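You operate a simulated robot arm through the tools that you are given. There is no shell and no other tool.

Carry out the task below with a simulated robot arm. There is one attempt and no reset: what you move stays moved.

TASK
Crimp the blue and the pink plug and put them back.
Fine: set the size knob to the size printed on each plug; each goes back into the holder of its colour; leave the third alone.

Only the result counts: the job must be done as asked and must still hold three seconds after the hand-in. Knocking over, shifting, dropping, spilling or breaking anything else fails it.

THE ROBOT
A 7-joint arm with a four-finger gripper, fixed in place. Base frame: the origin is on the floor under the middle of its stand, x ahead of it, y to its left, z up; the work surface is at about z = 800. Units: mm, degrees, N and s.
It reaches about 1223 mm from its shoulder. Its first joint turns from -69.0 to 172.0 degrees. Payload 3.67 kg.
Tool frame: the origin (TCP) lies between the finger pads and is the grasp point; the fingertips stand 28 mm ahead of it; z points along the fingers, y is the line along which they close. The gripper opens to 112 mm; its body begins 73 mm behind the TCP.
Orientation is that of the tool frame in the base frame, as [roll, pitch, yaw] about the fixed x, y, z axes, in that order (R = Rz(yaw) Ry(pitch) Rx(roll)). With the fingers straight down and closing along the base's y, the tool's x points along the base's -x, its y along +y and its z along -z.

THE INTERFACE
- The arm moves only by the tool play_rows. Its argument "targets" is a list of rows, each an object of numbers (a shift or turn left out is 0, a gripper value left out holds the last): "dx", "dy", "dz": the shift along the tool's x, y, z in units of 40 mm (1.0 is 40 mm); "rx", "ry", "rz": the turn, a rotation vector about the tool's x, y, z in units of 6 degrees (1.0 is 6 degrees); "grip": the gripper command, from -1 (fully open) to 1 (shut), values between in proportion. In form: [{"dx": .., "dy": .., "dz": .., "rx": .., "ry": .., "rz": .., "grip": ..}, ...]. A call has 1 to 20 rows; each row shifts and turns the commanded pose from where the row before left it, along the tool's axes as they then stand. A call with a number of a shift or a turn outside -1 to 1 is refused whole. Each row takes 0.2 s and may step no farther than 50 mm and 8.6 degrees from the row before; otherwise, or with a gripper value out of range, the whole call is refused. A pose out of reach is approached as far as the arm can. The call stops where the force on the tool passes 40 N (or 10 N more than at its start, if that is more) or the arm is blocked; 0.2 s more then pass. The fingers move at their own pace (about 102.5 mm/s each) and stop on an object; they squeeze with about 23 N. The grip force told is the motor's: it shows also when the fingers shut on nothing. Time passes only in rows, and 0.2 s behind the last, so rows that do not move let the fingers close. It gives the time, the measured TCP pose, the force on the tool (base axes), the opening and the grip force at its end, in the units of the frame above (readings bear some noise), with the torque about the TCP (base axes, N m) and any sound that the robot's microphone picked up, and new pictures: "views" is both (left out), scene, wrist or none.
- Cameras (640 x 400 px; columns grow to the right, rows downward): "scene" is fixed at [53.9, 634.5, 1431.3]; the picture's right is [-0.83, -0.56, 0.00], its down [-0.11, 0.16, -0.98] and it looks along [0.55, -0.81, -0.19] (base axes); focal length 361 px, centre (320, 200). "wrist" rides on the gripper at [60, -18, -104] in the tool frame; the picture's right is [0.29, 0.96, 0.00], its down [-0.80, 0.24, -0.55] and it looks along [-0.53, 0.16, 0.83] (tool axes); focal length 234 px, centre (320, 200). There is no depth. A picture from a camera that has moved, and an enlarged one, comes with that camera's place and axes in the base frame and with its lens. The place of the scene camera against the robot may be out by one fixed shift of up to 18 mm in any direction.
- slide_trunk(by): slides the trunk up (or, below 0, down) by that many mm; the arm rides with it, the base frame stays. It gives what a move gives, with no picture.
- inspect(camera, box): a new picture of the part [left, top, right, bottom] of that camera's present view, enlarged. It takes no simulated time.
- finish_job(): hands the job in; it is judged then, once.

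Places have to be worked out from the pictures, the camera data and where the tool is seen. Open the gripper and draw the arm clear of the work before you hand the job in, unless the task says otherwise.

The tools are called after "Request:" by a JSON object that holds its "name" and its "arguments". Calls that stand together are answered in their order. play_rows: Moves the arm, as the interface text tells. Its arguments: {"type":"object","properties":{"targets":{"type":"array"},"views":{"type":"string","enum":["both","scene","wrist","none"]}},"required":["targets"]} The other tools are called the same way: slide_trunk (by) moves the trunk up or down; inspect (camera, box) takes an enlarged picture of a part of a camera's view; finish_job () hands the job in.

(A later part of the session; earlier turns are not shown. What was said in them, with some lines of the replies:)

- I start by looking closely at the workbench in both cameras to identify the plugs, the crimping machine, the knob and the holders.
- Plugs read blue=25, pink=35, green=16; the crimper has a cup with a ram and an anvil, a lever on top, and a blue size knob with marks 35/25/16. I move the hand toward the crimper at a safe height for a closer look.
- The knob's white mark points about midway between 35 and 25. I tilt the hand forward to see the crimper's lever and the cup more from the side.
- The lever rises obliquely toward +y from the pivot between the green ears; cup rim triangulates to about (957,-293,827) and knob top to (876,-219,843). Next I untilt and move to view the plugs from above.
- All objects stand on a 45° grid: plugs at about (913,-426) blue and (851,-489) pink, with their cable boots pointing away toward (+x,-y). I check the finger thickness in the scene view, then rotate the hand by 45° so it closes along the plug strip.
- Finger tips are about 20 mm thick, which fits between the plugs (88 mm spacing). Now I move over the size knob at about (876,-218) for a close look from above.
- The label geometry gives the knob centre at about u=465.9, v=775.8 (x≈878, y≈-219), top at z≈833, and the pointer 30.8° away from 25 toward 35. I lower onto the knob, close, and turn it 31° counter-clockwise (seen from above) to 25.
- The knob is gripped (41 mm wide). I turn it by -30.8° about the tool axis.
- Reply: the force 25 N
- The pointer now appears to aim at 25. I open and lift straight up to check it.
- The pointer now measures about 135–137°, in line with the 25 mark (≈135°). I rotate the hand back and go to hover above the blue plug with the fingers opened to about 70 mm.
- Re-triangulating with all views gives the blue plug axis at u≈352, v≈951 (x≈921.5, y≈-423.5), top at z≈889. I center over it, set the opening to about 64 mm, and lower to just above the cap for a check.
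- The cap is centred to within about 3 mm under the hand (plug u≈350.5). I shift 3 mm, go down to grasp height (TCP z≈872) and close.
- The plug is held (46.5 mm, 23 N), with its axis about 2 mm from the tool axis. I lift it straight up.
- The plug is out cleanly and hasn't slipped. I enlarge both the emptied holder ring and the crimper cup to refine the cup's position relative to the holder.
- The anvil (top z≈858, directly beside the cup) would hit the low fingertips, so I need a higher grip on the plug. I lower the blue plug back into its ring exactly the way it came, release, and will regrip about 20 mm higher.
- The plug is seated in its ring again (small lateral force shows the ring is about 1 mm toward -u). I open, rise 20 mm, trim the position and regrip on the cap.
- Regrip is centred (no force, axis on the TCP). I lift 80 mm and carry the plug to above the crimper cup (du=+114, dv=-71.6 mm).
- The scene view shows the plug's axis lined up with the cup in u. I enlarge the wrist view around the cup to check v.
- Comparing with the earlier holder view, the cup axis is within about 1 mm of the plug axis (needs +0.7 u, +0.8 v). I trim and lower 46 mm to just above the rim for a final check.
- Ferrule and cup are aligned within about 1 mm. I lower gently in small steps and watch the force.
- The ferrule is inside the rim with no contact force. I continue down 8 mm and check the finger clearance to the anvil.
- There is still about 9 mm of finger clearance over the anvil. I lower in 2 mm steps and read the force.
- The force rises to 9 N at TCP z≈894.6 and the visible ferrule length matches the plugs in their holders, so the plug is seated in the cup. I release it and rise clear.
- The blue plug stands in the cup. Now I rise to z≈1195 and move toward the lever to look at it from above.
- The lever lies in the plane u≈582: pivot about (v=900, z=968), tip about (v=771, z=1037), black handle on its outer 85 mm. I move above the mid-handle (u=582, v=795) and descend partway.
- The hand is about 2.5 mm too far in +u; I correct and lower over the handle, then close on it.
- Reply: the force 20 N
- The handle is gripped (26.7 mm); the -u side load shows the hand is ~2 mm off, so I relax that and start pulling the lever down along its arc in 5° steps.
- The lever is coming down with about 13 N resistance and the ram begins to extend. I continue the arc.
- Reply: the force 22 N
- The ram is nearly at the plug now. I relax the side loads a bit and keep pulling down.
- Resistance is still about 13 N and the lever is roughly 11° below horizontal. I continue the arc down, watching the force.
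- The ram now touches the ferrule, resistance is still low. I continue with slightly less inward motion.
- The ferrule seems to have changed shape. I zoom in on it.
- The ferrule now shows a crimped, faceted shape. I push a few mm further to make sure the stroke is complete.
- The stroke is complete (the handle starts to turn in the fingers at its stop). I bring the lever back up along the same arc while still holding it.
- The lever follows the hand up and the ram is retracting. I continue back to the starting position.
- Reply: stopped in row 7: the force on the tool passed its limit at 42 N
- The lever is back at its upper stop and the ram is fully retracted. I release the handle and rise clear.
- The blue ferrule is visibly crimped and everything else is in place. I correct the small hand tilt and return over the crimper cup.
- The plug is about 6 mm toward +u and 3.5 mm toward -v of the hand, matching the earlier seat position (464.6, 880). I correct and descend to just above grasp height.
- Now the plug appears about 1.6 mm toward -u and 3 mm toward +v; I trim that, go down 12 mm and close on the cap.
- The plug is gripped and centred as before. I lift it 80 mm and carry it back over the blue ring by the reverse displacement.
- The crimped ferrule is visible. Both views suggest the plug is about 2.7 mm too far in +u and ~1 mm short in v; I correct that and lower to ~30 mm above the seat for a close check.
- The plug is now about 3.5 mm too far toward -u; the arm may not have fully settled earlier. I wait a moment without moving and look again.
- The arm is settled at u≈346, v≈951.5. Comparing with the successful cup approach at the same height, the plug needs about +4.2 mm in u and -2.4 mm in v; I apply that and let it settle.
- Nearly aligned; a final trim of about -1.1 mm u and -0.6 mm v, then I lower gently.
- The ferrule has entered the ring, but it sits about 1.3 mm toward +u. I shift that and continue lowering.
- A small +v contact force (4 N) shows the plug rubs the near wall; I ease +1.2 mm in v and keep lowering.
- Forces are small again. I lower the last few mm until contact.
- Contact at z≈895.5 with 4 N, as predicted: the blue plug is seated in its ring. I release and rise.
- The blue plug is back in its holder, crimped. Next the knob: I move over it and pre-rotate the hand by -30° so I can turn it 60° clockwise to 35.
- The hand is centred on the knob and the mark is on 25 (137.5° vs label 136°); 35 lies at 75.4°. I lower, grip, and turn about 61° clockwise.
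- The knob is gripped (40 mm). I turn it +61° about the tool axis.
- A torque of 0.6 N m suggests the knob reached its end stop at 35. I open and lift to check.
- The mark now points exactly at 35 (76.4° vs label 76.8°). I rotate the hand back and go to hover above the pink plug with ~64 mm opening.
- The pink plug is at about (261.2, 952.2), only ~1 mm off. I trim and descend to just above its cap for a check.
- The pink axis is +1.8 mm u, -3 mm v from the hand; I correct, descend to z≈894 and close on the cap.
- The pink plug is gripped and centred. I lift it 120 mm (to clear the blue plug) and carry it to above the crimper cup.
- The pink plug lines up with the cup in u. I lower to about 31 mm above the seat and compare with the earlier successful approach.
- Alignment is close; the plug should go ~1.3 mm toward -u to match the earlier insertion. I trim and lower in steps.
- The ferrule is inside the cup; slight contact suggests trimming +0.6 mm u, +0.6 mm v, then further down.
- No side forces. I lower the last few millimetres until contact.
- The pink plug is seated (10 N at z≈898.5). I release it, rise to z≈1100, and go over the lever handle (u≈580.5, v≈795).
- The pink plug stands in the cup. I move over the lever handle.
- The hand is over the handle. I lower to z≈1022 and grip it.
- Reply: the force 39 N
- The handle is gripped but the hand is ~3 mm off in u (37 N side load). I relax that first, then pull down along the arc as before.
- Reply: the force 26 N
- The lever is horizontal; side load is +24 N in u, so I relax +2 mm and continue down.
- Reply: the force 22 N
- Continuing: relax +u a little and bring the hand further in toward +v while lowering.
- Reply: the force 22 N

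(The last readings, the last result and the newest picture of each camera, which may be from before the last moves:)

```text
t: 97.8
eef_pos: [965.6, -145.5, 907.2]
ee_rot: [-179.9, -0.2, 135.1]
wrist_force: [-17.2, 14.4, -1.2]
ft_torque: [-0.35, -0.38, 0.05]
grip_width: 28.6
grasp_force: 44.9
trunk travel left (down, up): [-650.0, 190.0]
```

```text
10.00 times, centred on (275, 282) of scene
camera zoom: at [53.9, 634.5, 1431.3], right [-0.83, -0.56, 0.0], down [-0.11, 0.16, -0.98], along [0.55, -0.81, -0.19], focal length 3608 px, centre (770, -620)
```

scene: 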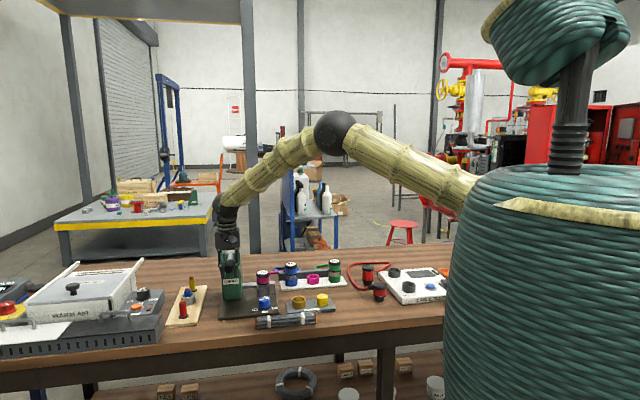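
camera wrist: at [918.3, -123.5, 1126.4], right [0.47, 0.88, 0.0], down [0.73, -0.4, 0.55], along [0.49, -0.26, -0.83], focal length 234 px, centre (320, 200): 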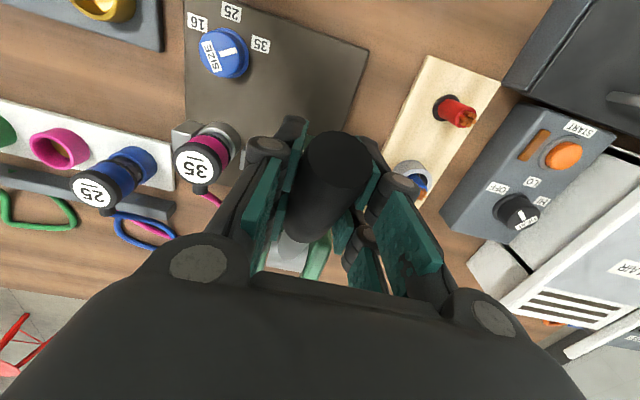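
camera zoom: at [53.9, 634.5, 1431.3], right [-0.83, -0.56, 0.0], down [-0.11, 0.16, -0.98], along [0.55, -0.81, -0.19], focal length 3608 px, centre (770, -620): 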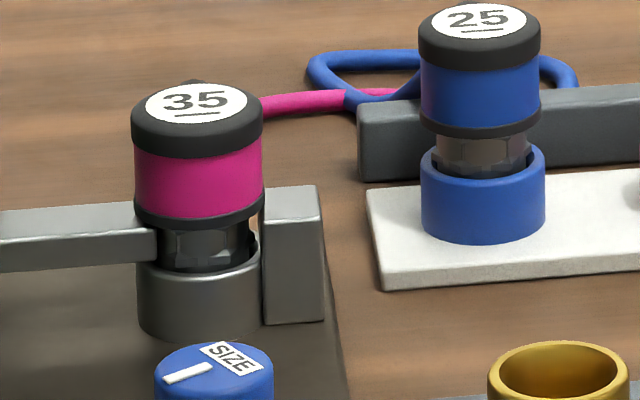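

The pink ferrule shows the crimped, faceted shape. I bring the lever back up along its arc.

Request:
{"name": "play_rows", "arguments": {"targets": [{"dx": 0.1, "dz": -0.2, "grip": 1}, {"dx": 0.09, "dz": -0.26}, {"dx": 0.0675, "dz": -0.2675}, {"dx": 0.0475, "dz": -0.2725}, {"dx": 0.02, "dz": -0.2775}], "views": "scene"}}

Request:
{"name": "inspect", "arguments": {"camera": "scene", "box": [200, 220, 290, 310]}}

```text
t: 99.0
eef_pos: [959.7, -138.8, 960.5]
ee_rot: [-180.0, 0.0, 135.0]
wrist_force: [4.9, -4.2, -1.5]
ft_torque: [0.77, -0.15, 0.39]
grip_width: 8.0
grasp_force: 42.3
trunk travel left (down, up): [-650.0, 190.0]
```

scene: 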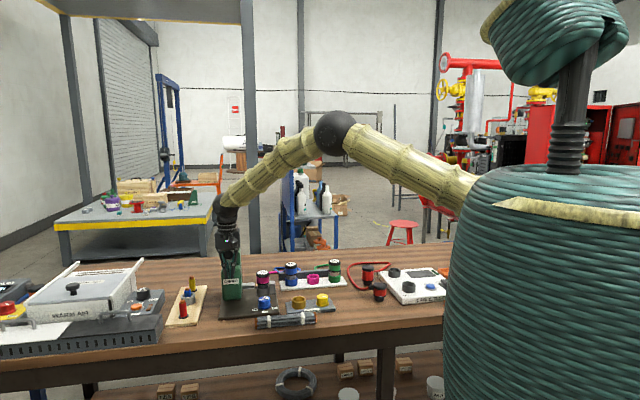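

```text
4.44 times, centred on (245, 265) of scene
camera zoom: at [53.9, 634.5, 1431.3], right [-0.83, -0.56, 0.0], down [-0.11, 0.16, -0.98], along [0.55, -0.81, -0.19], focal length 1604 px, centre (653, -89)
```

zoom: 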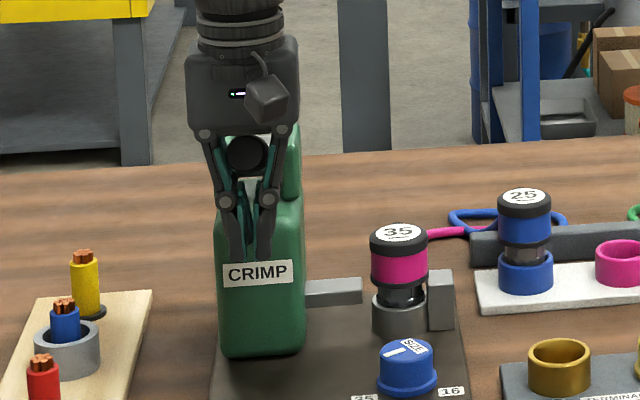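

The handle slid up out of the pads and the fingers closed below it (8 mm). I look at the wrist view before doing anything.

Request:
{"name": "inspect", "arguments": {"camera": "wrist", "box": [200, 60, 460, 300]}}

Request:
{"name": "inspect", "arguments": {"camera": "scene", "box": [225, 235, 265, 275]}}

```text
1.67 times, centred on (330, 180) of wrist
camera zoom: at [904.0, -110.0, 1065.1], right [0.47, 0.88, 0.0], down [0.73, -0.39, 0.55], along [0.49, -0.26, -0.83], focal length 390 px, centre (303, 233)
```

zoom: 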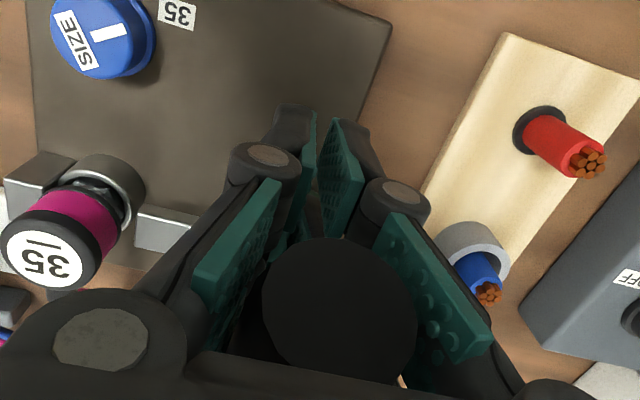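

```text
10.00 times, centred on (245, 255) of scene
camera zoom: at [53.9, 634.5, 1431.3], right [-0.83, -0.56, 0.0], down [-0.11, 0.16, -0.98], along [0.55, -0.81, -0.19], focal length 3608 px, centre (1070, -350)
```

zoom: 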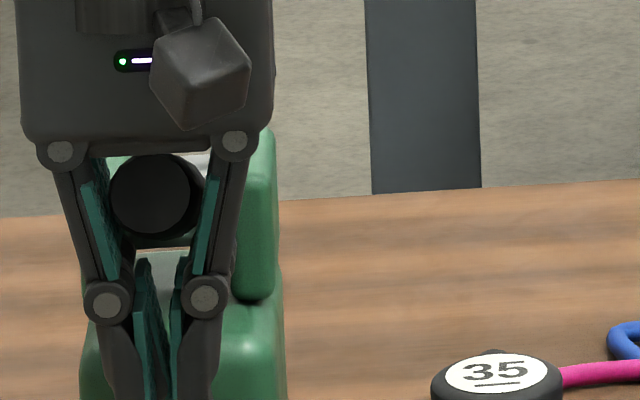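

The handle now sits between the upper finger links, about 20 mm below its rest height. I gently raise the hand so the closed fingers lift the lever to its stop.

Request:
{"name": "play_rows", "arguments": {"targets": [{"dx": -0.02, "dz": -0.1, "grip": 1}, {"dx": -0.03, "dz": -0.12}, {"dx": -0.03, "dz": -0.12}, {}], "views": "none"}}

Request:
{"name": "inspect", "arguments": {"camera": "scene", "box": [200, 220, 290, 310]}}

```text
t: 100.0
eef_pos: [962.1, -142.7, 970.2]
ee_rot: [180.0, -0.2, 135.0]
wrist_force: [-3.0, -1.4, -18.8]
ft_torque: [1.88, 1.76, -0.24]
grip_width: 9.7
grasp_force: 43.0
trunk travel left (down, up): [-650.0, 190.0]
```

```text
4.44 times, centred on (245, 265) of scene
camera zoom: at [53.9, 634.5, 1431.3], right [-0.83, -0.56, 0.0], down [-0.11, 0.16, -0.98], along [0.55, -0.81, -0.19], focal length 1604 px, centre (653, -89)
```

zoom: 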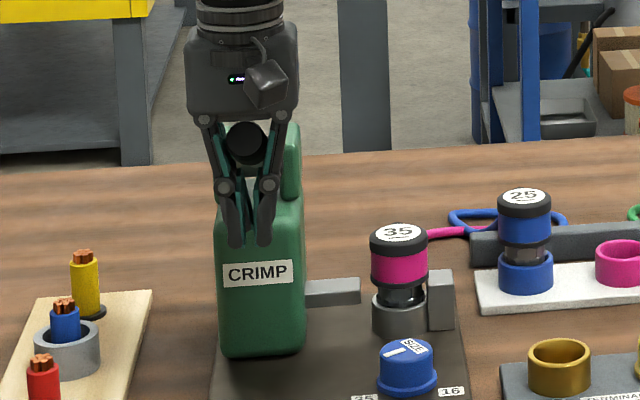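

The lever is following up. I continue a bit more.

Request:
{"name": "play_rows", "arguments": {"targets": [{"dx": -0.03, "dz": -0.12, "grip": 1}, {"dx": -0.03, "dz": -0.12}, {"dx": -0.03, "dz": -0.1}], "views": "none"}}

Request:
{"name": "inspect", "arguments": {"camera": "scene", "box": [200, 220, 290, 310]}}

```text
t: 100.8
eef_pos: [965.8, -145.8, 982.1]
ee_rot: [-179.9, -0.4, 135.0]
wrist_force: [-9.5, -5.3, -31.2]
ft_torque: [3.22, 2.43, -0.03]
grip_width: 11.4
grasp_force: 44.8
trunk travel left (down, up): [-650.0, 190.0]
```

```text
4.44 times, centred on (245, 265) of scene
camera zoom: at [53.9, 634.5, 1431.3], right [-0.83, -0.56, 0.0], down [-0.11, 0.16, -0.98], along [0.55, -0.81, -0.19], focal length 1604 px, centre (653, -89)
```

zoom: 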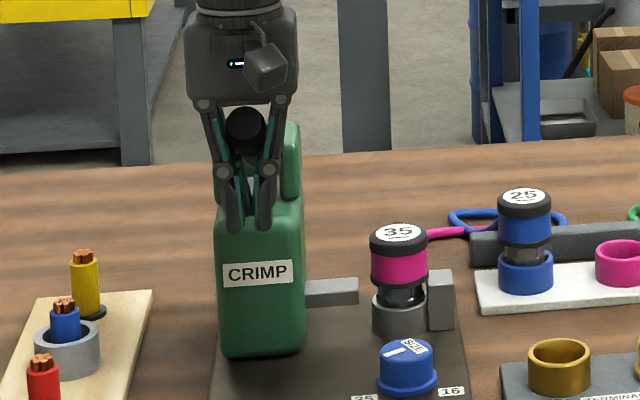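

The lever is back at its rest height (ram fully retracted). I relax, open the fingers and rise off the handle.

Request:
{"name": "play_rows", "arguments": {"targets": [{"dz": 0.05}, {"grip": 0}, {"grip": -0.3}, {"grip": -0.3}, {}, {"dz": -0.4}, {"dz": -0.6}], "views": "both"}}

Request:
{"name": "inspect", "arguments": {"camera": "scene", "box": [200, 220, 290, 310]}}

```text
t: 102.4
eef_pos: [966.6, -142.6, 1023.5]
ee_rot: [179.8, 0.1, 135.0]
wrist_force: [0.1, -0.1, 0.1]
ft_torque: [0.02, 0.0, 0.01]
grip_width: 72.9
grasp_force: 0.1
trunk travel left (down, up): [-650.0, 190.0]
camera wrist: at [911.1, -113.5, 1128.7], right [0.47, 0.88, 0.0], down [0.73, -0.39, 0.55], along [0.49, -0.26, -0.83], focal length 234 px, centre (320, 200)
```

scene: 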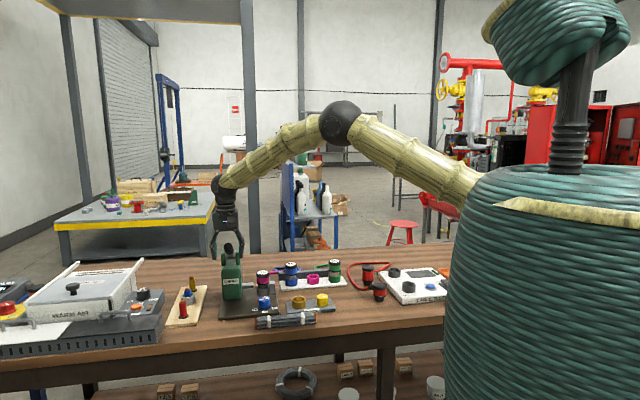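
wrist: 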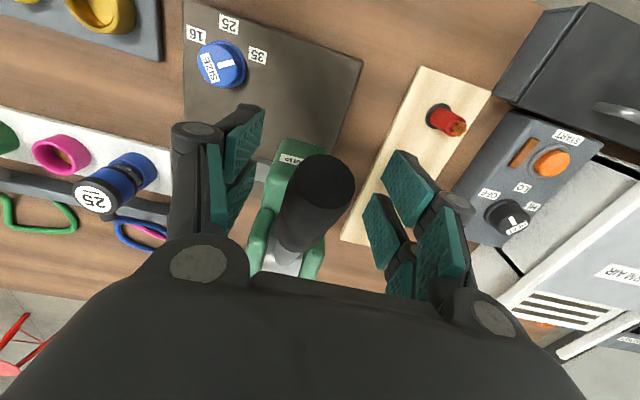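

```text
4.44 times, centred on (245, 265) of scene
camera zoom: at [53.9, 634.5, 1431.3], right [-0.83, -0.56, 0.0], down [-0.11, 0.16, -0.98], along [0.55, -0.81, -0.19], focal length 1604 px, centre (653, -89)
```

zoom: 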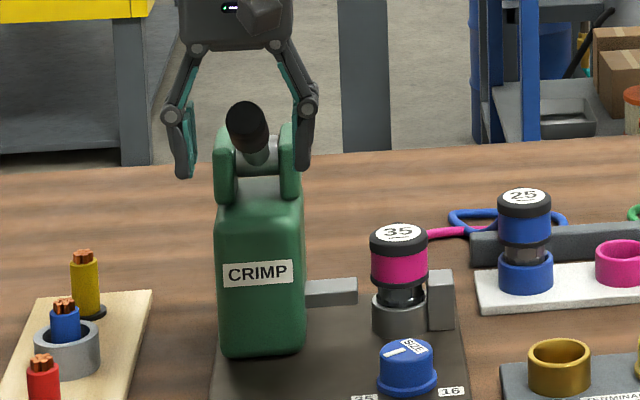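

The lever is free at rest. I rise and return over the cup to pick up the pink plug.

Request:
{"name": "play_rows", "arguments": {"targets": [{"dz": -1}, {"dz": -1}, {"dx": -0.604, "dy": -0.7375}, {"dx": -0.604, "dy": -0.7375}, {"dx": -0.604, "dy": -0.7375}, {"dx": -0.604, "dy": -0.7375, "grip": -0.143}, {"dz": 0.9}, {"dz": 0.9}, {"dz": 0.9}, {"dz": 0.75}, {}, {}, {}], "views": "both"}}

Request:
{"name": "inspect", "arguments": {"camera": "wrist", "box": [200, 80, 440, 270]}}

Request:
{"name": "inspect", "arguments": {"camera": "scene", "box": [230, 230, 310, 310]}}

```text
t: 105.2
eef_pos: [951.3, -297.1, 968.9]
ee_rot: [179.9, 0.0, 135.0]
wrist_force: [-0.6, -0.5, 1.1]
ft_torque: [0.01, 0.01, -0.03]
grip_width: 63.8
grasp_force: 0.0
trunk travel left (down, up): [-650.0, 190.0]
camera wrist: at [895.8, -267.5, 1072.5], right [0.47, 0.88, 0.0], down [0.73, -0.39, 0.55], along [0.49, -0.26, -0.83], focal length 234 px, centre (320, 200)
```

scene: 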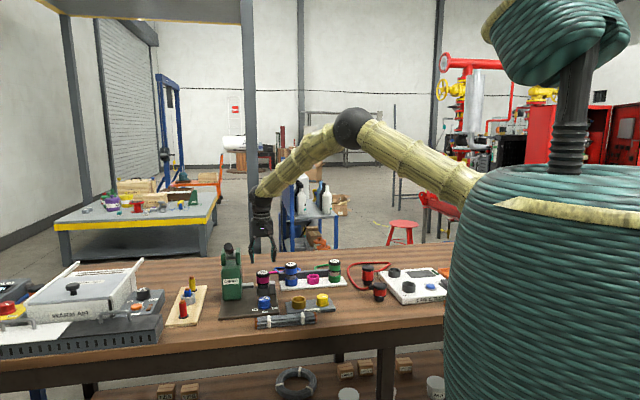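
wrist: 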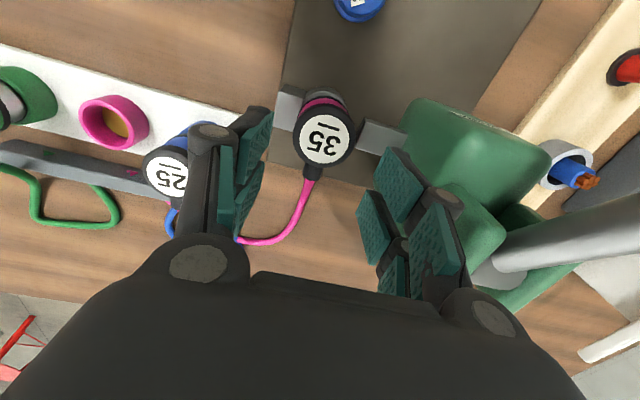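

```text
2.11 times, centred on (320, 175) of wrist
camera zoom: at [895.8, -267.5, 1072.5], right [0.47, 0.88, 0.0], down [0.73, -0.39, 0.55], along [0.49, -0.26, -0.83], focal length 493 px, centre (320, 253)
```

zoom: 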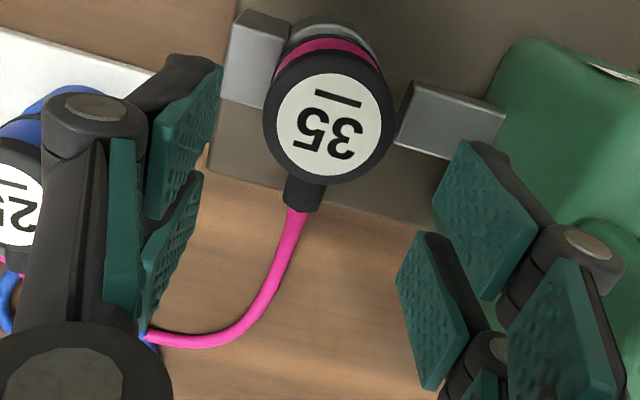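

```text
5.00 times, centred on (270, 270) of scene
camera zoom: at [53.9, 634.5, 1431.3], right [-0.83, -0.56, 0.0], down [-0.11, 0.16, -0.98], along [0.55, -0.81, -0.19], focal length 1804 px, centre (570, -150)
```

zoom: 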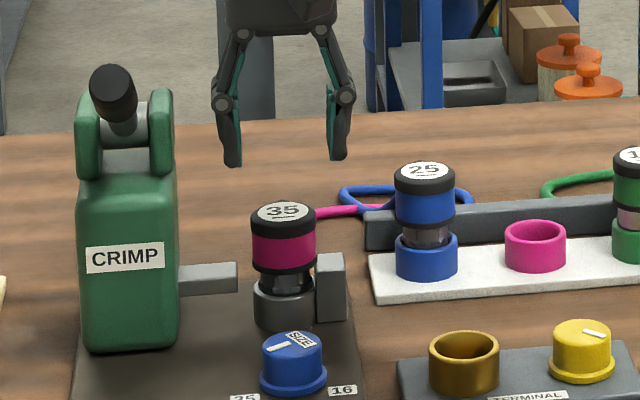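

The pink plug is about +3.5 mm u, -1 mm v from the hand axis. I correct and descend to just above grasp height.

Request:
{"name": "play_rows", "arguments": {"targets": [{"dx": 0.02, "dy": 0.085}, {"dz": 0.6}, {"dz": 0.6}, {"dz": 0.3}, {}, {}], "views": "wrist"}}

Request:
{"name": "inspect", "arguments": {"camera": "wrist", "box": [200, 80, 440, 270]}}

Request:
{"name": "inspect", "arguments": {"camera": "scene", "box": [230, 230, 310, 310]}}

```text
t: 106.6
eef_pos: [951.4, -292.5, 907.4]
ee_rot: [179.9, -0.1, 135.0]
wrist_force: [-0.4, 1.4, -0.3]
ft_torque: [0.0, 0.01, 0.01]
grip_width: 63.8
grasp_force: 0.0
trunk travel left (down, up): [-650.0, 190.0]
camera wrist: at [896.1, -263.3, 1012.1], right [0.47, 0.88, 0.0], down [0.73, -0.39, 0.55], along [0.49, -0.26, -0.83], focal length 234 px, centre (320, 200)
```

wrist: 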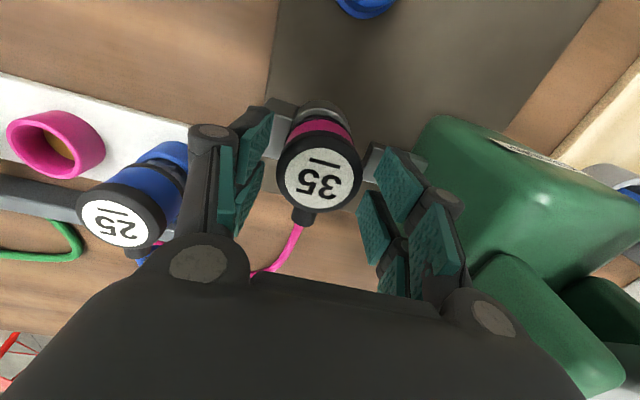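

```text
2.11 times, centred on (320, 175) of wrist
camera zoom: at [896.1, -263.3, 1012.1], right [0.47, 0.88, 0.0], down [0.73, -0.39, 0.55], along [0.49, -0.26, -0.83], focal length 493 px, centre (320, 253)
```

zoom: 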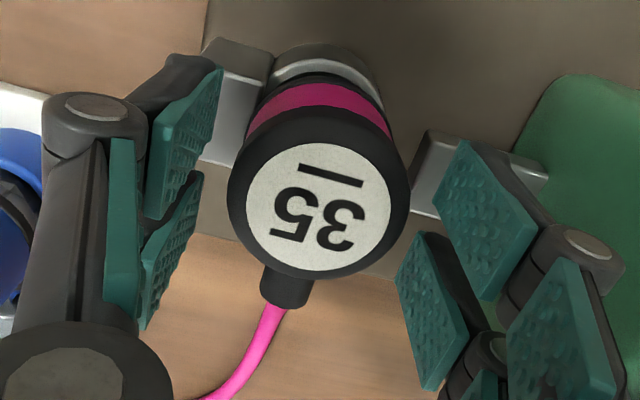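

```text
5.00 times, centred on (270, 270) of scene
camera zoom: at [53.9, 634.5, 1431.3], right [-0.83, -0.56, 0.0], down [-0.11, 0.16, -0.98], along [0.55, -0.81, -0.19], focal length 1804 px, centre (570, -150)
```

zoom: 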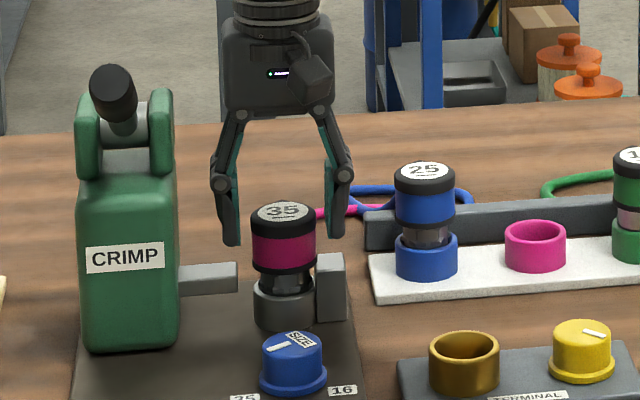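

Centred in u; I shift +1.8 mm in v, go down 9 mm and close on the cap.

Request:
{"name": "play_rows", "arguments": {"targets": [{"dx": -0.045}, {"dz": 0.12}, {"dz": 0.1}, {}, {"grip": 0.15}, {"grip": 1}, {"grip": 1}, {"grip": 1}, {}], "views": "wrist"}}

Request:
{"name": "inspect", "arguments": {"camera": "wrist", "box": [200, 80, 440, 270]}}

Request:
{"name": "inspect", "arguments": {"camera": "scene", "box": [230, 230, 310, 310]}}

```text
t: 108.6
eef_pos: [953.0, -294.6, 898.9]
ee_rot: [179.8, 0.0, 135.0]
wrist_force: [0.7, 0.6, 0.3]
ft_torque: [0.03, -0.03, -0.01]
grip_width: 45.7
grasp_force: 23.1
trunk travel left (down, up): [-650.0, 190.0]
camera wrist: at [897.4, -265.4, 1002.1], right [0.47, 0.88, 0.0], down [0.73, -0.39, 0.55], along [0.49, -0.26, -0.83], focal length 234 px, centre (320, 200)
```

wrist: 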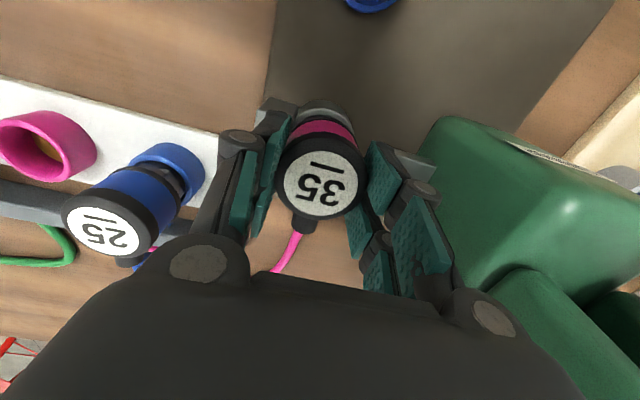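

```text
2.11 times, centred on (320, 175) of wrist
camera zoom: at [897.4, -265.4, 1002.1], right [0.47, 0.88, 0.0], down [0.73, -0.39, 0.55], along [0.49, -0.26, -0.83], focal length 493 px, centre (320, 253)
```

zoom: 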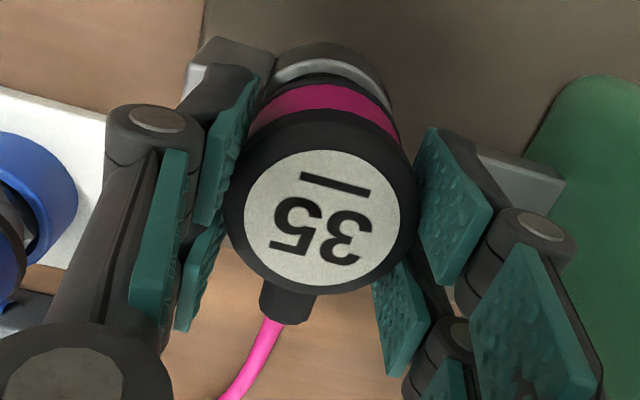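

```text
5.00 times, centred on (270, 270) of scene
camera zoom: at [53.9, 634.5, 1431.3], right [-0.83, -0.56, 0.0], down [-0.11, 0.16, -0.98], along [0.55, -0.81, -0.19], focal length 1804 px, centre (570, -150)
```

zoom: 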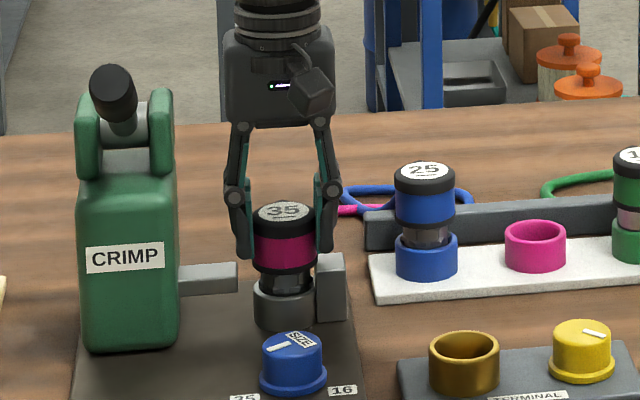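

Gripped and centred. I lift 120 mm and carry the pink plug back above its ring.

Request:
{"name": "play_rows", "arguments": {"targets": [{"dz": -0.2, "grip": 1}, {"dz": -0.5}, {"dz": -0.8}, {"dz": -0.8}, {"dz": -0.7}, {"dx": -0.289, "dy": -0.848}, {"dx": -0.289, "dy": -0.848}, {"dx": -0.289, "dy": -0.848}, {"dx": -0.289, "dy": -0.848}, {"dx": -0.289, "dy": -0.848}, {"dx": -0.289, "dy": -0.848}, {}, {}, {}, {}], "views": "both"}}

Request:
{"name": "inspect", "arguments": {"camera": "scene", "box": [270, 230, 350, 310]}}

Request:
{"name": "inspect", "arguments": {"camera": "wrist", "box": [270, 70, 370, 140]}}

```text
t: 111.8
eef_pos: [856.6, -485.8, 1018.4]
ee_rot: [179.9, 0.0, 134.9]
wrist_force: [-0.4, 0.1, -1.3]
ft_torque: [-0.02, -0.02, -0.04]
grip_width: 45.6
grasp_force: 23.5
trunk travel left (down, up): [-650.0, 190.0]
camera wrist: at [801.4, -456.4, 1122.5], right [0.47, 0.88, 0.0], down [0.73, -0.39, 0.55], along [0.49, -0.26, -0.83], focal length 234 px, centre (320, 200)
```

scene: 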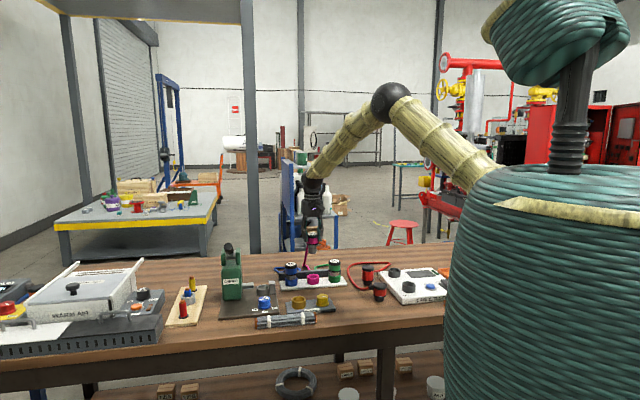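
wrist: 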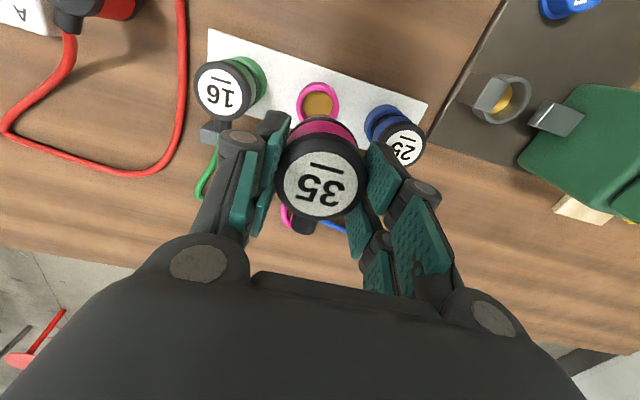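

```text
5.00 times, centred on (310, 270) of scene
camera zoom: at [53.9, 634.5, 1431.3], right [-0.83, -0.56, 0.0], down [-0.11, 0.16, -0.98], along [0.55, -0.81, -0.19], focal length 1804 px, centre (370, -150)
```

zoom: 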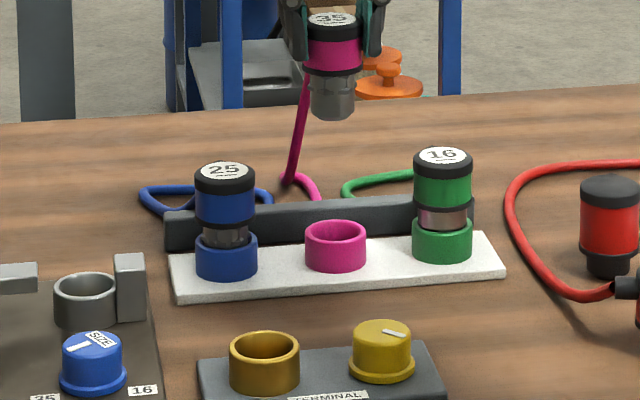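

```text
5.71 times, centred on (320, 105) of wrist
camera zoom: at [801.4, -456.4, 1122.5], right [0.47, 0.88, 0.0], down [0.73, -0.39, 0.55], along [0.49, -0.26, -0.83], focal length 1338 px, centre (320, 743)
```

zoom: 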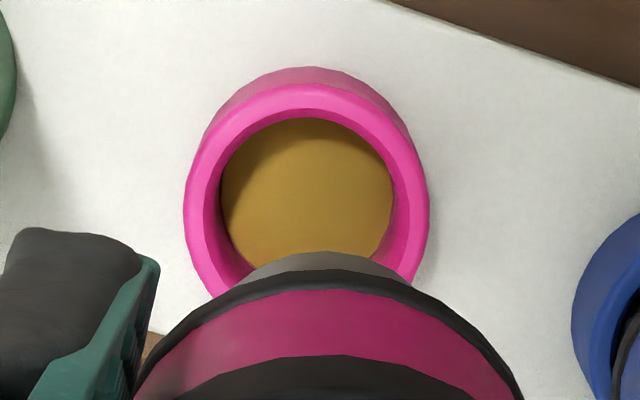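

The plug is ~1.6 mm toward +u and ~1.5 mm short in v. I trim and lower to about 30 mm above the seat.

Request:
{"name": "play_rows", "arguments": {"targets": [{"dx": -0.0375, "dy": -0.04, "dz": 0.5}, {"dz": 0.7}, {"dz": 0.7}, {"dz": 0.38}, {}, {}, {}], "views": "wrist"}}

Request:
{"name": "inspect", "arguments": {"camera": "wrist", "box": [270, 70, 370, 140]}}

Request:
{"name": "inspect", "arguments": {"camera": "scene", "box": [290, 255, 340, 305]}}

```text
t: 113.4
eef_pos: [857.1, -489.8, 924.6]
ee_rot: [180.0, 0.0, 135.0]
wrist_force: [-0.4, -1.5, -1.0]
ft_torque: [-0.03, 0.0, -0.02]
grip_width: 45.9
grasp_force: 22.9
trunk travel left (down, up): [-650.0, 190.0]
camera wrist: at [801.8, -460.7, 1029.4], right [0.47, 0.88, 0.0], down [0.73, -0.39, 0.55], along [0.49, -0.26, -0.83], focal length 234 px, centre (320, 200)
```

wrist: 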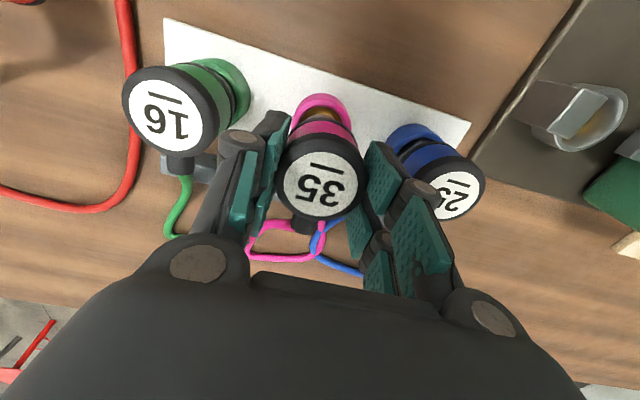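

```text
5.71 times, centred on (320, 105) of wrist
camera zoom: at [801.8, -460.7, 1029.4], right [0.47, 0.88, 0.0], down [0.73, -0.39, 0.55], along [0.49, -0.26, -0.83], focal length 1338 px, centre (320, 743)
```

zoom: 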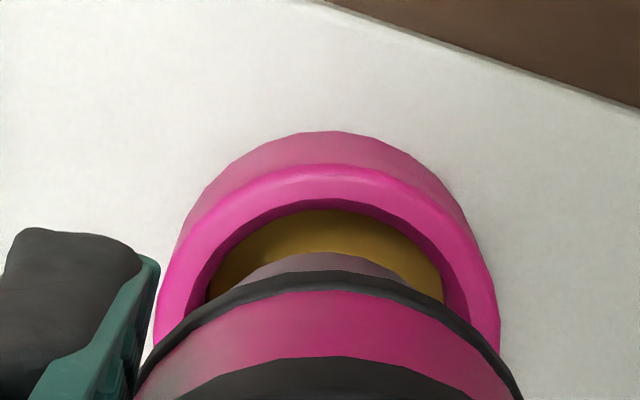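

```text
8.00 times, centred on (315, 280) of scene
camera zoom: at [53.9, 634.5, 1431.3], right [-0.83, -0.56, 0.0], down [-0.11, 0.16, -0.98], along [0.55, -0.81, -0.19], focal length 2886 px, centre (360, -440)
```

zoom: 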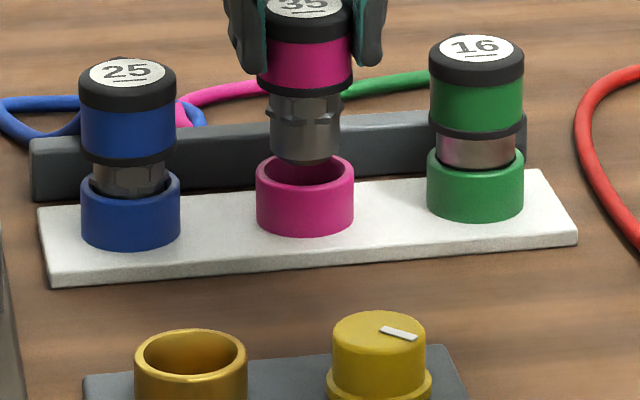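

In u the plug and ring match; in v the hand seems ~1.8 mm too far. I correct that and lower 14 mm.

Request:
{"name": "play_rows", "arguments": {"targets": [{"dx": 0.045}, {}, {"dz": 0.1}, {"dz": 0.1}, {"dz": 0.1}, {}], "views": "none"}}

Request:
{"name": "inspect", "arguments": {"camera": "wrist", "box": [270, 70, 370, 140]}}

Request:
{"name": "inspect", "arguments": {"camera": "scene", "box": [290, 255, 340, 305]}}

```text
t: 114.8
eef_pos: [857.2, -488.3, 913.3]
ee_rot: [180.0, 0.0, 135.1]
wrist_force: [-0.5, 0.0, -0.9]
ft_torque: [0.0, -0.02, -0.02]
grip_width: 45.5
grasp_force: 22.2
trunk travel left (down, up): [-650.0, 190.0]
```

```text
5.71 times, centred on (320, 105) of wrist
camera zoom: at [801.8, -459.4, 1017.8], right [0.47, 0.88, 0.0], down [0.73, -0.39, 0.55], along [0.49, -0.26, -0.83], focal length 1338 px, centre (320, 743)
```

zoom: 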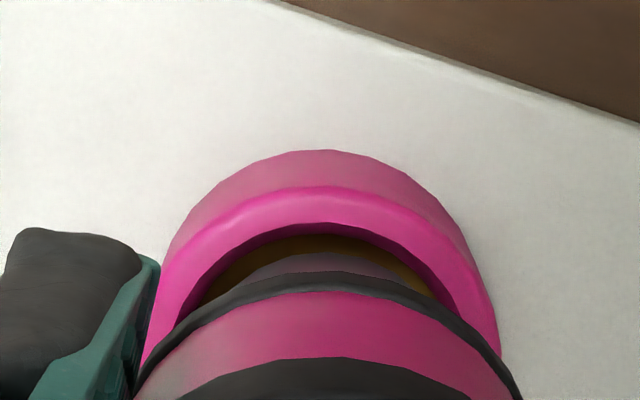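

```text
8.00 times, centred on (315, 280) of scene
camera zoom: at [53.9, 634.5, 1431.3], right [-0.83, -0.56, 0.0], down [-0.11, 0.16, -0.98], along [0.55, -0.81, -0.19], focal length 2886 px, centre (360, -440)
```

zoom: 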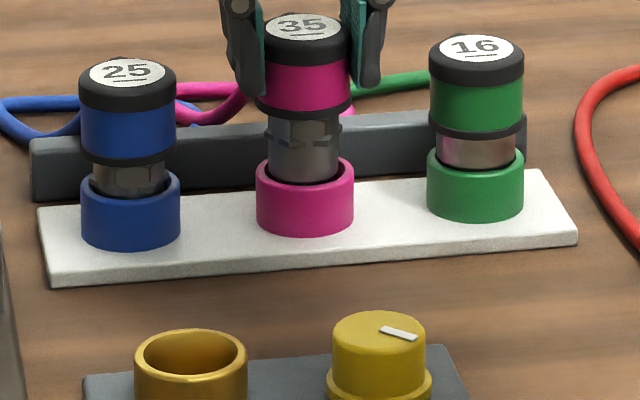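

The ferrule has entered the pink ring and is symmetric with no side force. I continue down.

Request:
{"name": "play_rows", "arguments": {"targets": [{"dz": 0.08}, {"dz": 0.08}, {"dz": 0.06}, {}], "views": "none"}}

Request:
{"name": "inspect", "arguments": {"camera": "scene", "box": [290, 255, 340, 305]}}

```text
t: 115.8
eef_pos: [857.1, -489.3, 903.7]
ee_rot: [179.9, 0.0, 135.0]
wrist_force: [0.1, 0.0, -1.3]
ft_torque: [-0.01, 0.01, -0.02]
grip_width: 45.4
grasp_force: 22.7
trunk travel left (down, up): [-650.0, 190.0]
```

```text
8.00 times, centred on (315, 280) of scene
camera zoom: at [53.9, 634.5, 1431.3], right [-0.83, -0.56, 0.0], down [-0.11, 0.16, -0.98], along [0.55, -0.81, -0.19], focal length 2886 px, centre (360, -440)
```

zoom: 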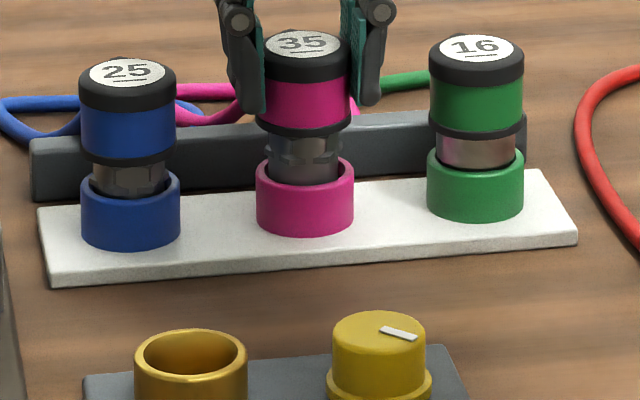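

Request:
{"name": "play_rows", "arguments": {"targets": [{"dz": 0.06}, {"dz": 0.06}, {"dz": 0.05}, {}], "views": "none"}}

Request:
{"name": "inspect", "arguments": {"camera": "scene", "box": [290, 255, 340, 305]}}

```text
t: 116.8
eef_pos: [858.5, -488.4, 897.9]
ee_rot: [179.9, -0.1, 135.0]
wrist_force: [-2.6, 0.3, 0.2]
ft_torque: [0.01, 0.15, 0.0]
grip_width: 45.7
grasp_force: 23.2
trunk travel left (down, up): [-650.0, 190.0]
```

```text
8.00 times, centred on (315, 280) of scene
camera zoom: at [53.9, 634.5, 1431.3], right [-0.83, -0.56, 0.0], down [-0.11, 0.16, -0.98], along [0.55, -0.81, -0.19], focal length 2886 px, centre (360, -440)
```

zoom: 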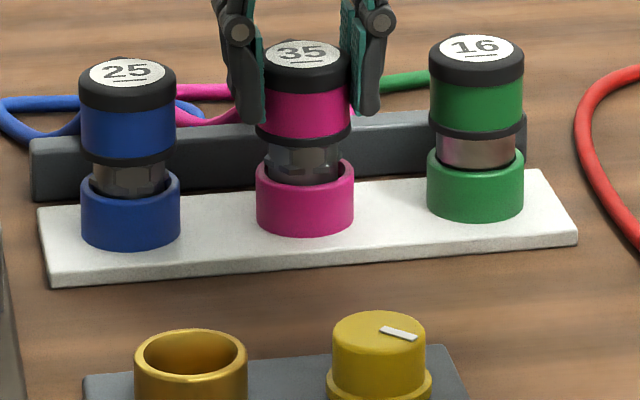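

Compared with the neighbours, it still needs about 3.5 mm. I continue in small steps.

Request:
{"name": "play_rows", "arguments": {"targets": [{"dx": 0.008, "dz": 0.05}, {"dz": 0.04}, {}], "views": "none"}}

Request:
{"name": "inspect", "arguments": {"camera": "scene", "box": [290, 255, 340, 305]}}

```text
t: 117.6
eef_pos: [857.0, -489.2, 894.8]
ee_rot: [179.9, -0.1, 135.0]
wrist_force: [-2.8, -1.7, 4.4]
ft_torque: [-0.13, 0.14, 0.02]
grip_width: 45.6
grasp_force: 23.0
trunk travel left (down, up): [-650.0, 190.0]
```

```text
8.00 times, centred on (315, 280) of scene
camera zoom: at [53.9, 634.5, 1431.3], right [-0.83, -0.56, 0.0], down [-0.11, 0.16, -0.98], along [0.55, -0.81, -0.19], focal length 2886 px, centre (360, -440)
```

zoom: 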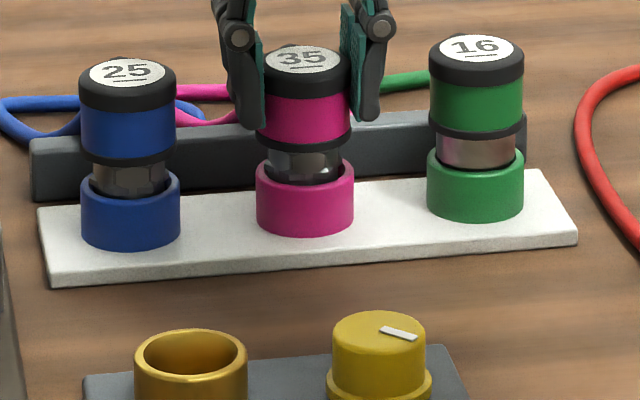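

Nearly level with its neighbours (4 N contact). One last small step to confirm seating.

Request:
{"name": "play_rows", "arguments": {"targets": [{"dy": -0.005, "dz": 0.04}, {}, {}], "views": "none"}}

Request:
{"name": "inspect", "arguments": {"camera": "scene", "box": [290, 255, 340, 305]}}

```text
t: 118.4
eef_pos: [857.8, -489.7, 895.1]
ee_rot: [179.8, 0.1, 135.1]
wrist_force: [1.4, -1.3, 15.1]
ft_torque: [-0.16, -0.09, 0.02]
grip_width: 45.4
grasp_force: 23.1
trunk travel left (down, up): [-650.0, 190.0]
```

```text
8.00 times, centred on (315, 280) of scene
camera zoom: at [53.9, 634.5, 1431.3], right [-0.83, -0.56, 0.0], down [-0.11, 0.16, -0.98], along [0.55, -0.81, -0.19], focal length 2886 px, centre (360, -440)
```

zoom: 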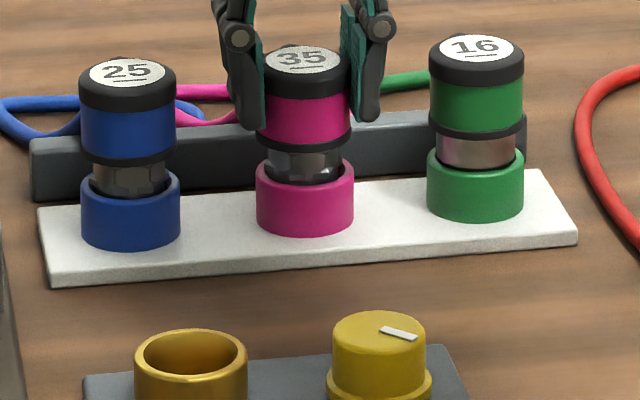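

The force rises to 15 N without further motion: the pink plug is seated. I relax, release and rise.

Request:
{"name": "play_rows", "arguments": {"targets": [{"dz": -0.04}, {"grip": 0.1}, {"grip": -0.143}, {"grip": -0.143}, {"dz": -0.3}, {"dz": -0.8}, {"dz": -1}, {"dz": -1}, {"dz": -1}], "views": "both"}}

Request:
{"name": "inspect", "arguments": {"camera": "scene", "box": [210, 230, 350, 330]}}

Request:
{"name": "inspect", "arguments": {"camera": "scene", "box": [280, 250, 350, 305]}}

Request:
{"name": "inspect", "arguments": {"camera": "wrist", "box": [200, 60, 440, 240]}}

```text
t: 120.4
eef_pos: [855.2, -489.6, 1061.2]
ee_rot: [179.9, 0.0, 135.0]
wrist_force: [-0.3, 0.3, 0.1]
ft_torque: [0.04, -0.03, 0.01]
grip_width: 64.1
grasp_force: 0.1
trunk travel left (down, up): [-650.0, 190.0]
camera wrist: at [799.9, -459.1, 1165.9], right [0.47, 0.88, 0.0], down [0.73, -0.39, 0.55], along [0.49, -0.26, -0.83], focal length 234 px, centre (320, 200)
```

scene: 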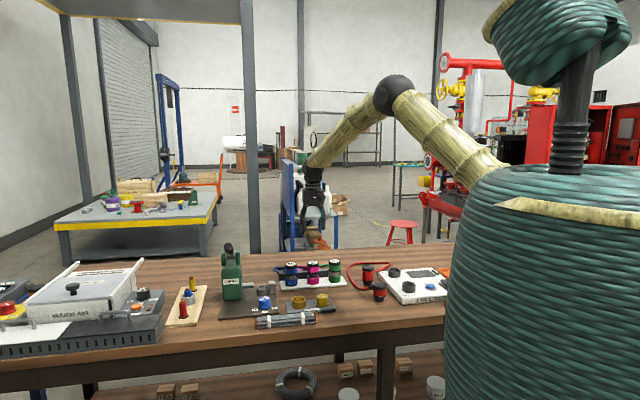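
wrist: 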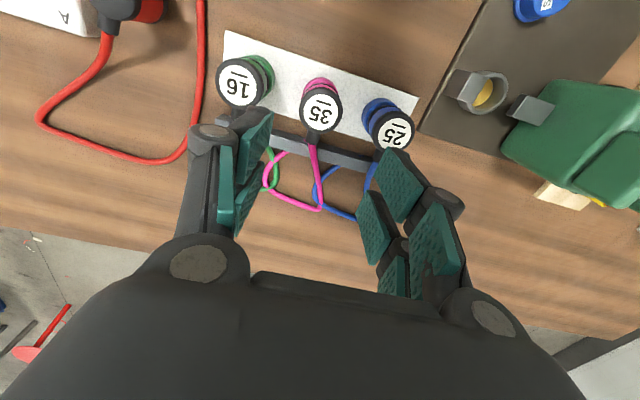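

```text
4.00 times, centred on (280, 280) of scene
camera zoom: at [53.9, 634.5, 1431.3], right [-0.83, -0.56, 0.0], down [-0.11, 0.16, -0.98], along [0.55, -0.81, -0.19], focal length 1443 px, centre (480, -120)
```

zoom: 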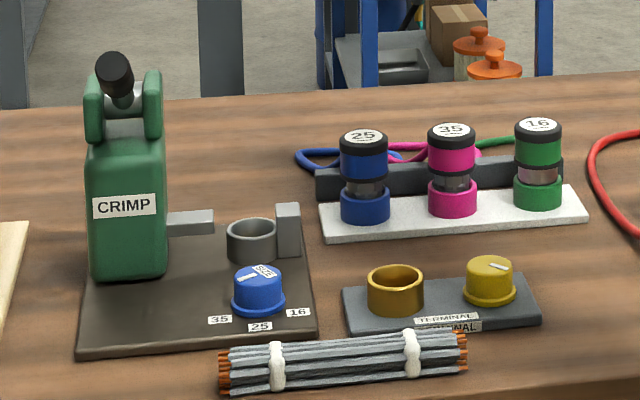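

```text
7.27 times, centred on (315, 278) of scene
camera zoom: at [53.9, 634.5, 1431.3], right [-0.83, -0.56, 0.0], down [-0.11, 0.16, -0.98], along [0.55, -0.81, -0.19], focal length 2624 px, centre (356, -364)
```

zoom: 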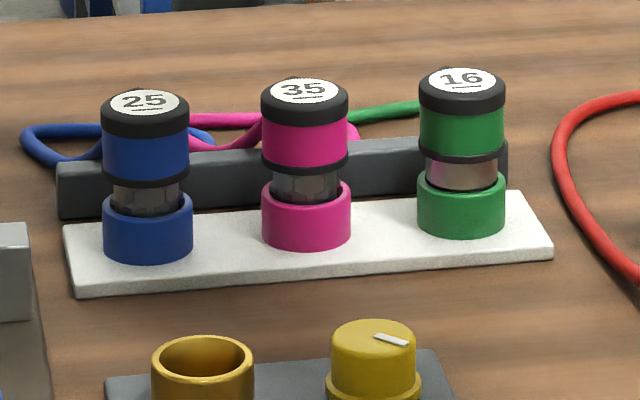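

```text
2.22 times, centred on (320, 150) of wrist
camera zoom: at [799.9, -459.1, 1165.9], right [0.47, 0.88, 0.0], down [0.73, -0.39, 0.55], along [0.49, -0.26, -0.83], focal length 520 px, centre (320, 311)
```

zoom: 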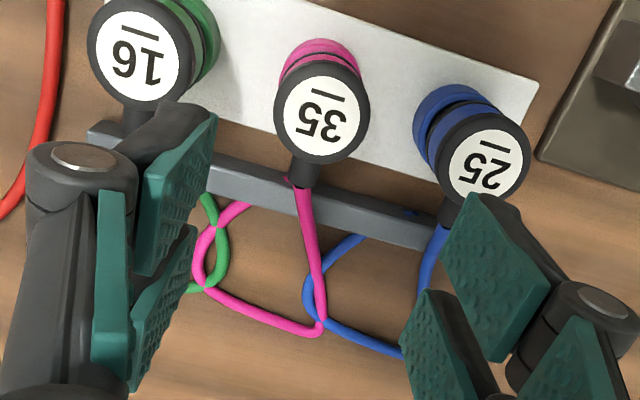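

All three plugs stand level in their holders, blue and pink visibly crimped, green untouched, lever and ram at rest. I open the gripper fully and draw the arm up and back, clear of the work.

Request:
{"name": "play_rows", "arguments": {"targets": [{"dz": -1}, {"dz": -1}, {"dz": -1}, {"dz": -1}, {"dz": -1}, {"dx": 0.9, "grip": -1}, {"dx": 0.9}, {"dx": 0.9}, {"dx": 0.9}, {}, {}], "views": "both"}}

Request:
{"name": "inspect", "arguments": {"camera": "scene", "box": [210, 230, 400, 330]}}

Request:
{"name": "inspect", "arguments": {"camera": "scene", "box": [280, 250, 350, 305]}}

```text
t: 122.8
eef_pos: [754.2, -386.7, 1261.3]
ee_rot: [179.9, 0.1, 135.1]
wrist_force: [-0.7, 0.4, 0.2]
ft_torque: [-0.02, -0.05, -0.01]
grip_width: 112.0
grasp_force: 0.1
trunk travel left (down, up): [-650.0, 190.0]
camera wrist: at [698.1, -357.2, 1365.4], right [0.47, 0.88, 0.0], down [0.73, -0.39, 0.56], along [0.49, -0.26, -0.83], focal length 234 px, centre (320, 200)
```

scene: 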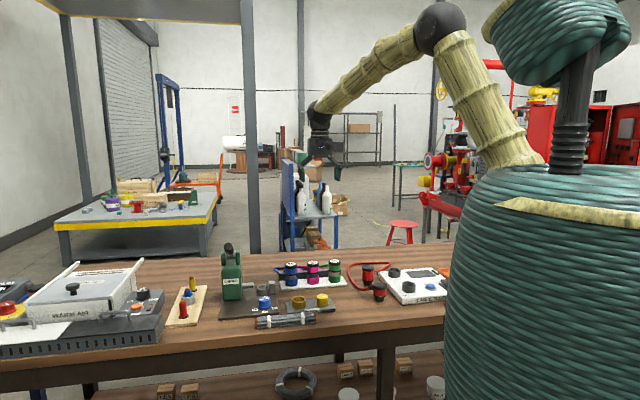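
wrist: 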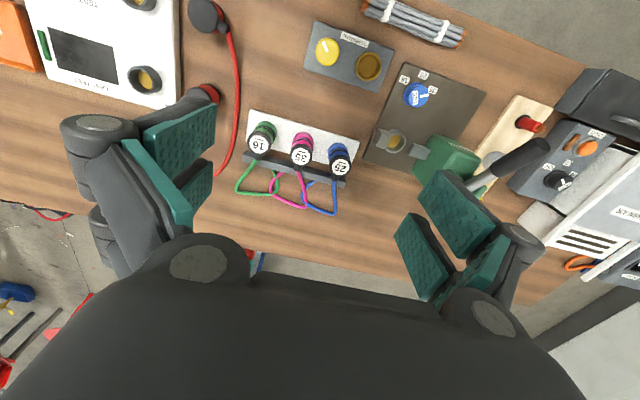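

```text
3.37 times, centred on (305, 280) of scene
camera zoom: at [53.9, 634.5, 1431.3], right [-0.83, -0.56, 0.0], down [-0.11, 0.16, -0.98], along [0.55, -0.81, -0.19], focal length 1215 px, centre (370, -70)
```

zoom: 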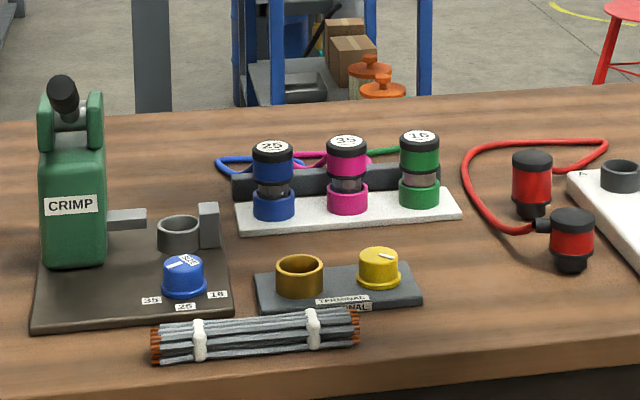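

```text
7.27 times, centred on (315, 278) of scene
camera zoom: at [53.9, 634.5, 1431.3], right [-0.83, -0.56, 0.0], down [-0.11, 0.16, -0.98], along [0.55, -0.81, -0.19], focal length 2624 px, centre (356, -364)
```

zoom: 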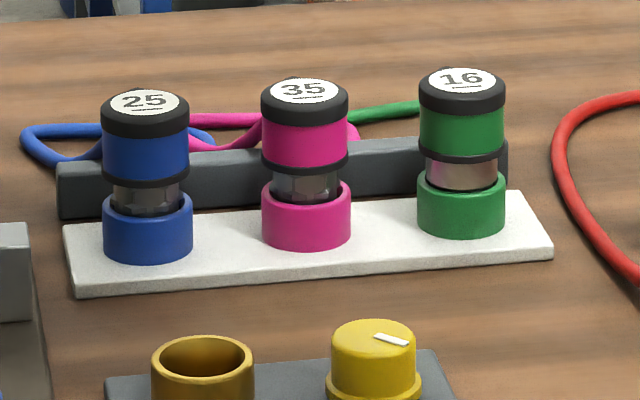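

The arm is clear with the gripper open. Blue (crimped at 25) and pink (crimped at 35) sit level in their own holders, green is untouched and nothing else has moved, so I hand the job in.

Request:
{"name": "finish_job", "arguments": {}}

```text
The job is handed in.
```

I crimped the blue and pink plugs and put each back in its own holder, and I have handed the job in. No result came back with the hand-in, so I don't know yet whether it passed.

- **Blue plug:** I set the size knob to 25 before crimping. The last pictures show a faceted ferrule (the metal sleeve), and the plug sits level in its holder.
- **Pink plug:** I set the size knob to 35 before crimping. It shows the same faceted ferrule and also sits level. While I was raising the lever after this crimp, the handle slipped out of the fingers. I lifted it back to its rest height from below, and nothing else was touched.
- **Green plug:** I left it alone.

I saw nothing else moved in the last pictures. The lever is back up with the ram drawn back, and the size knob is left at 35. The gripper is open and the arm is clear of the bench.
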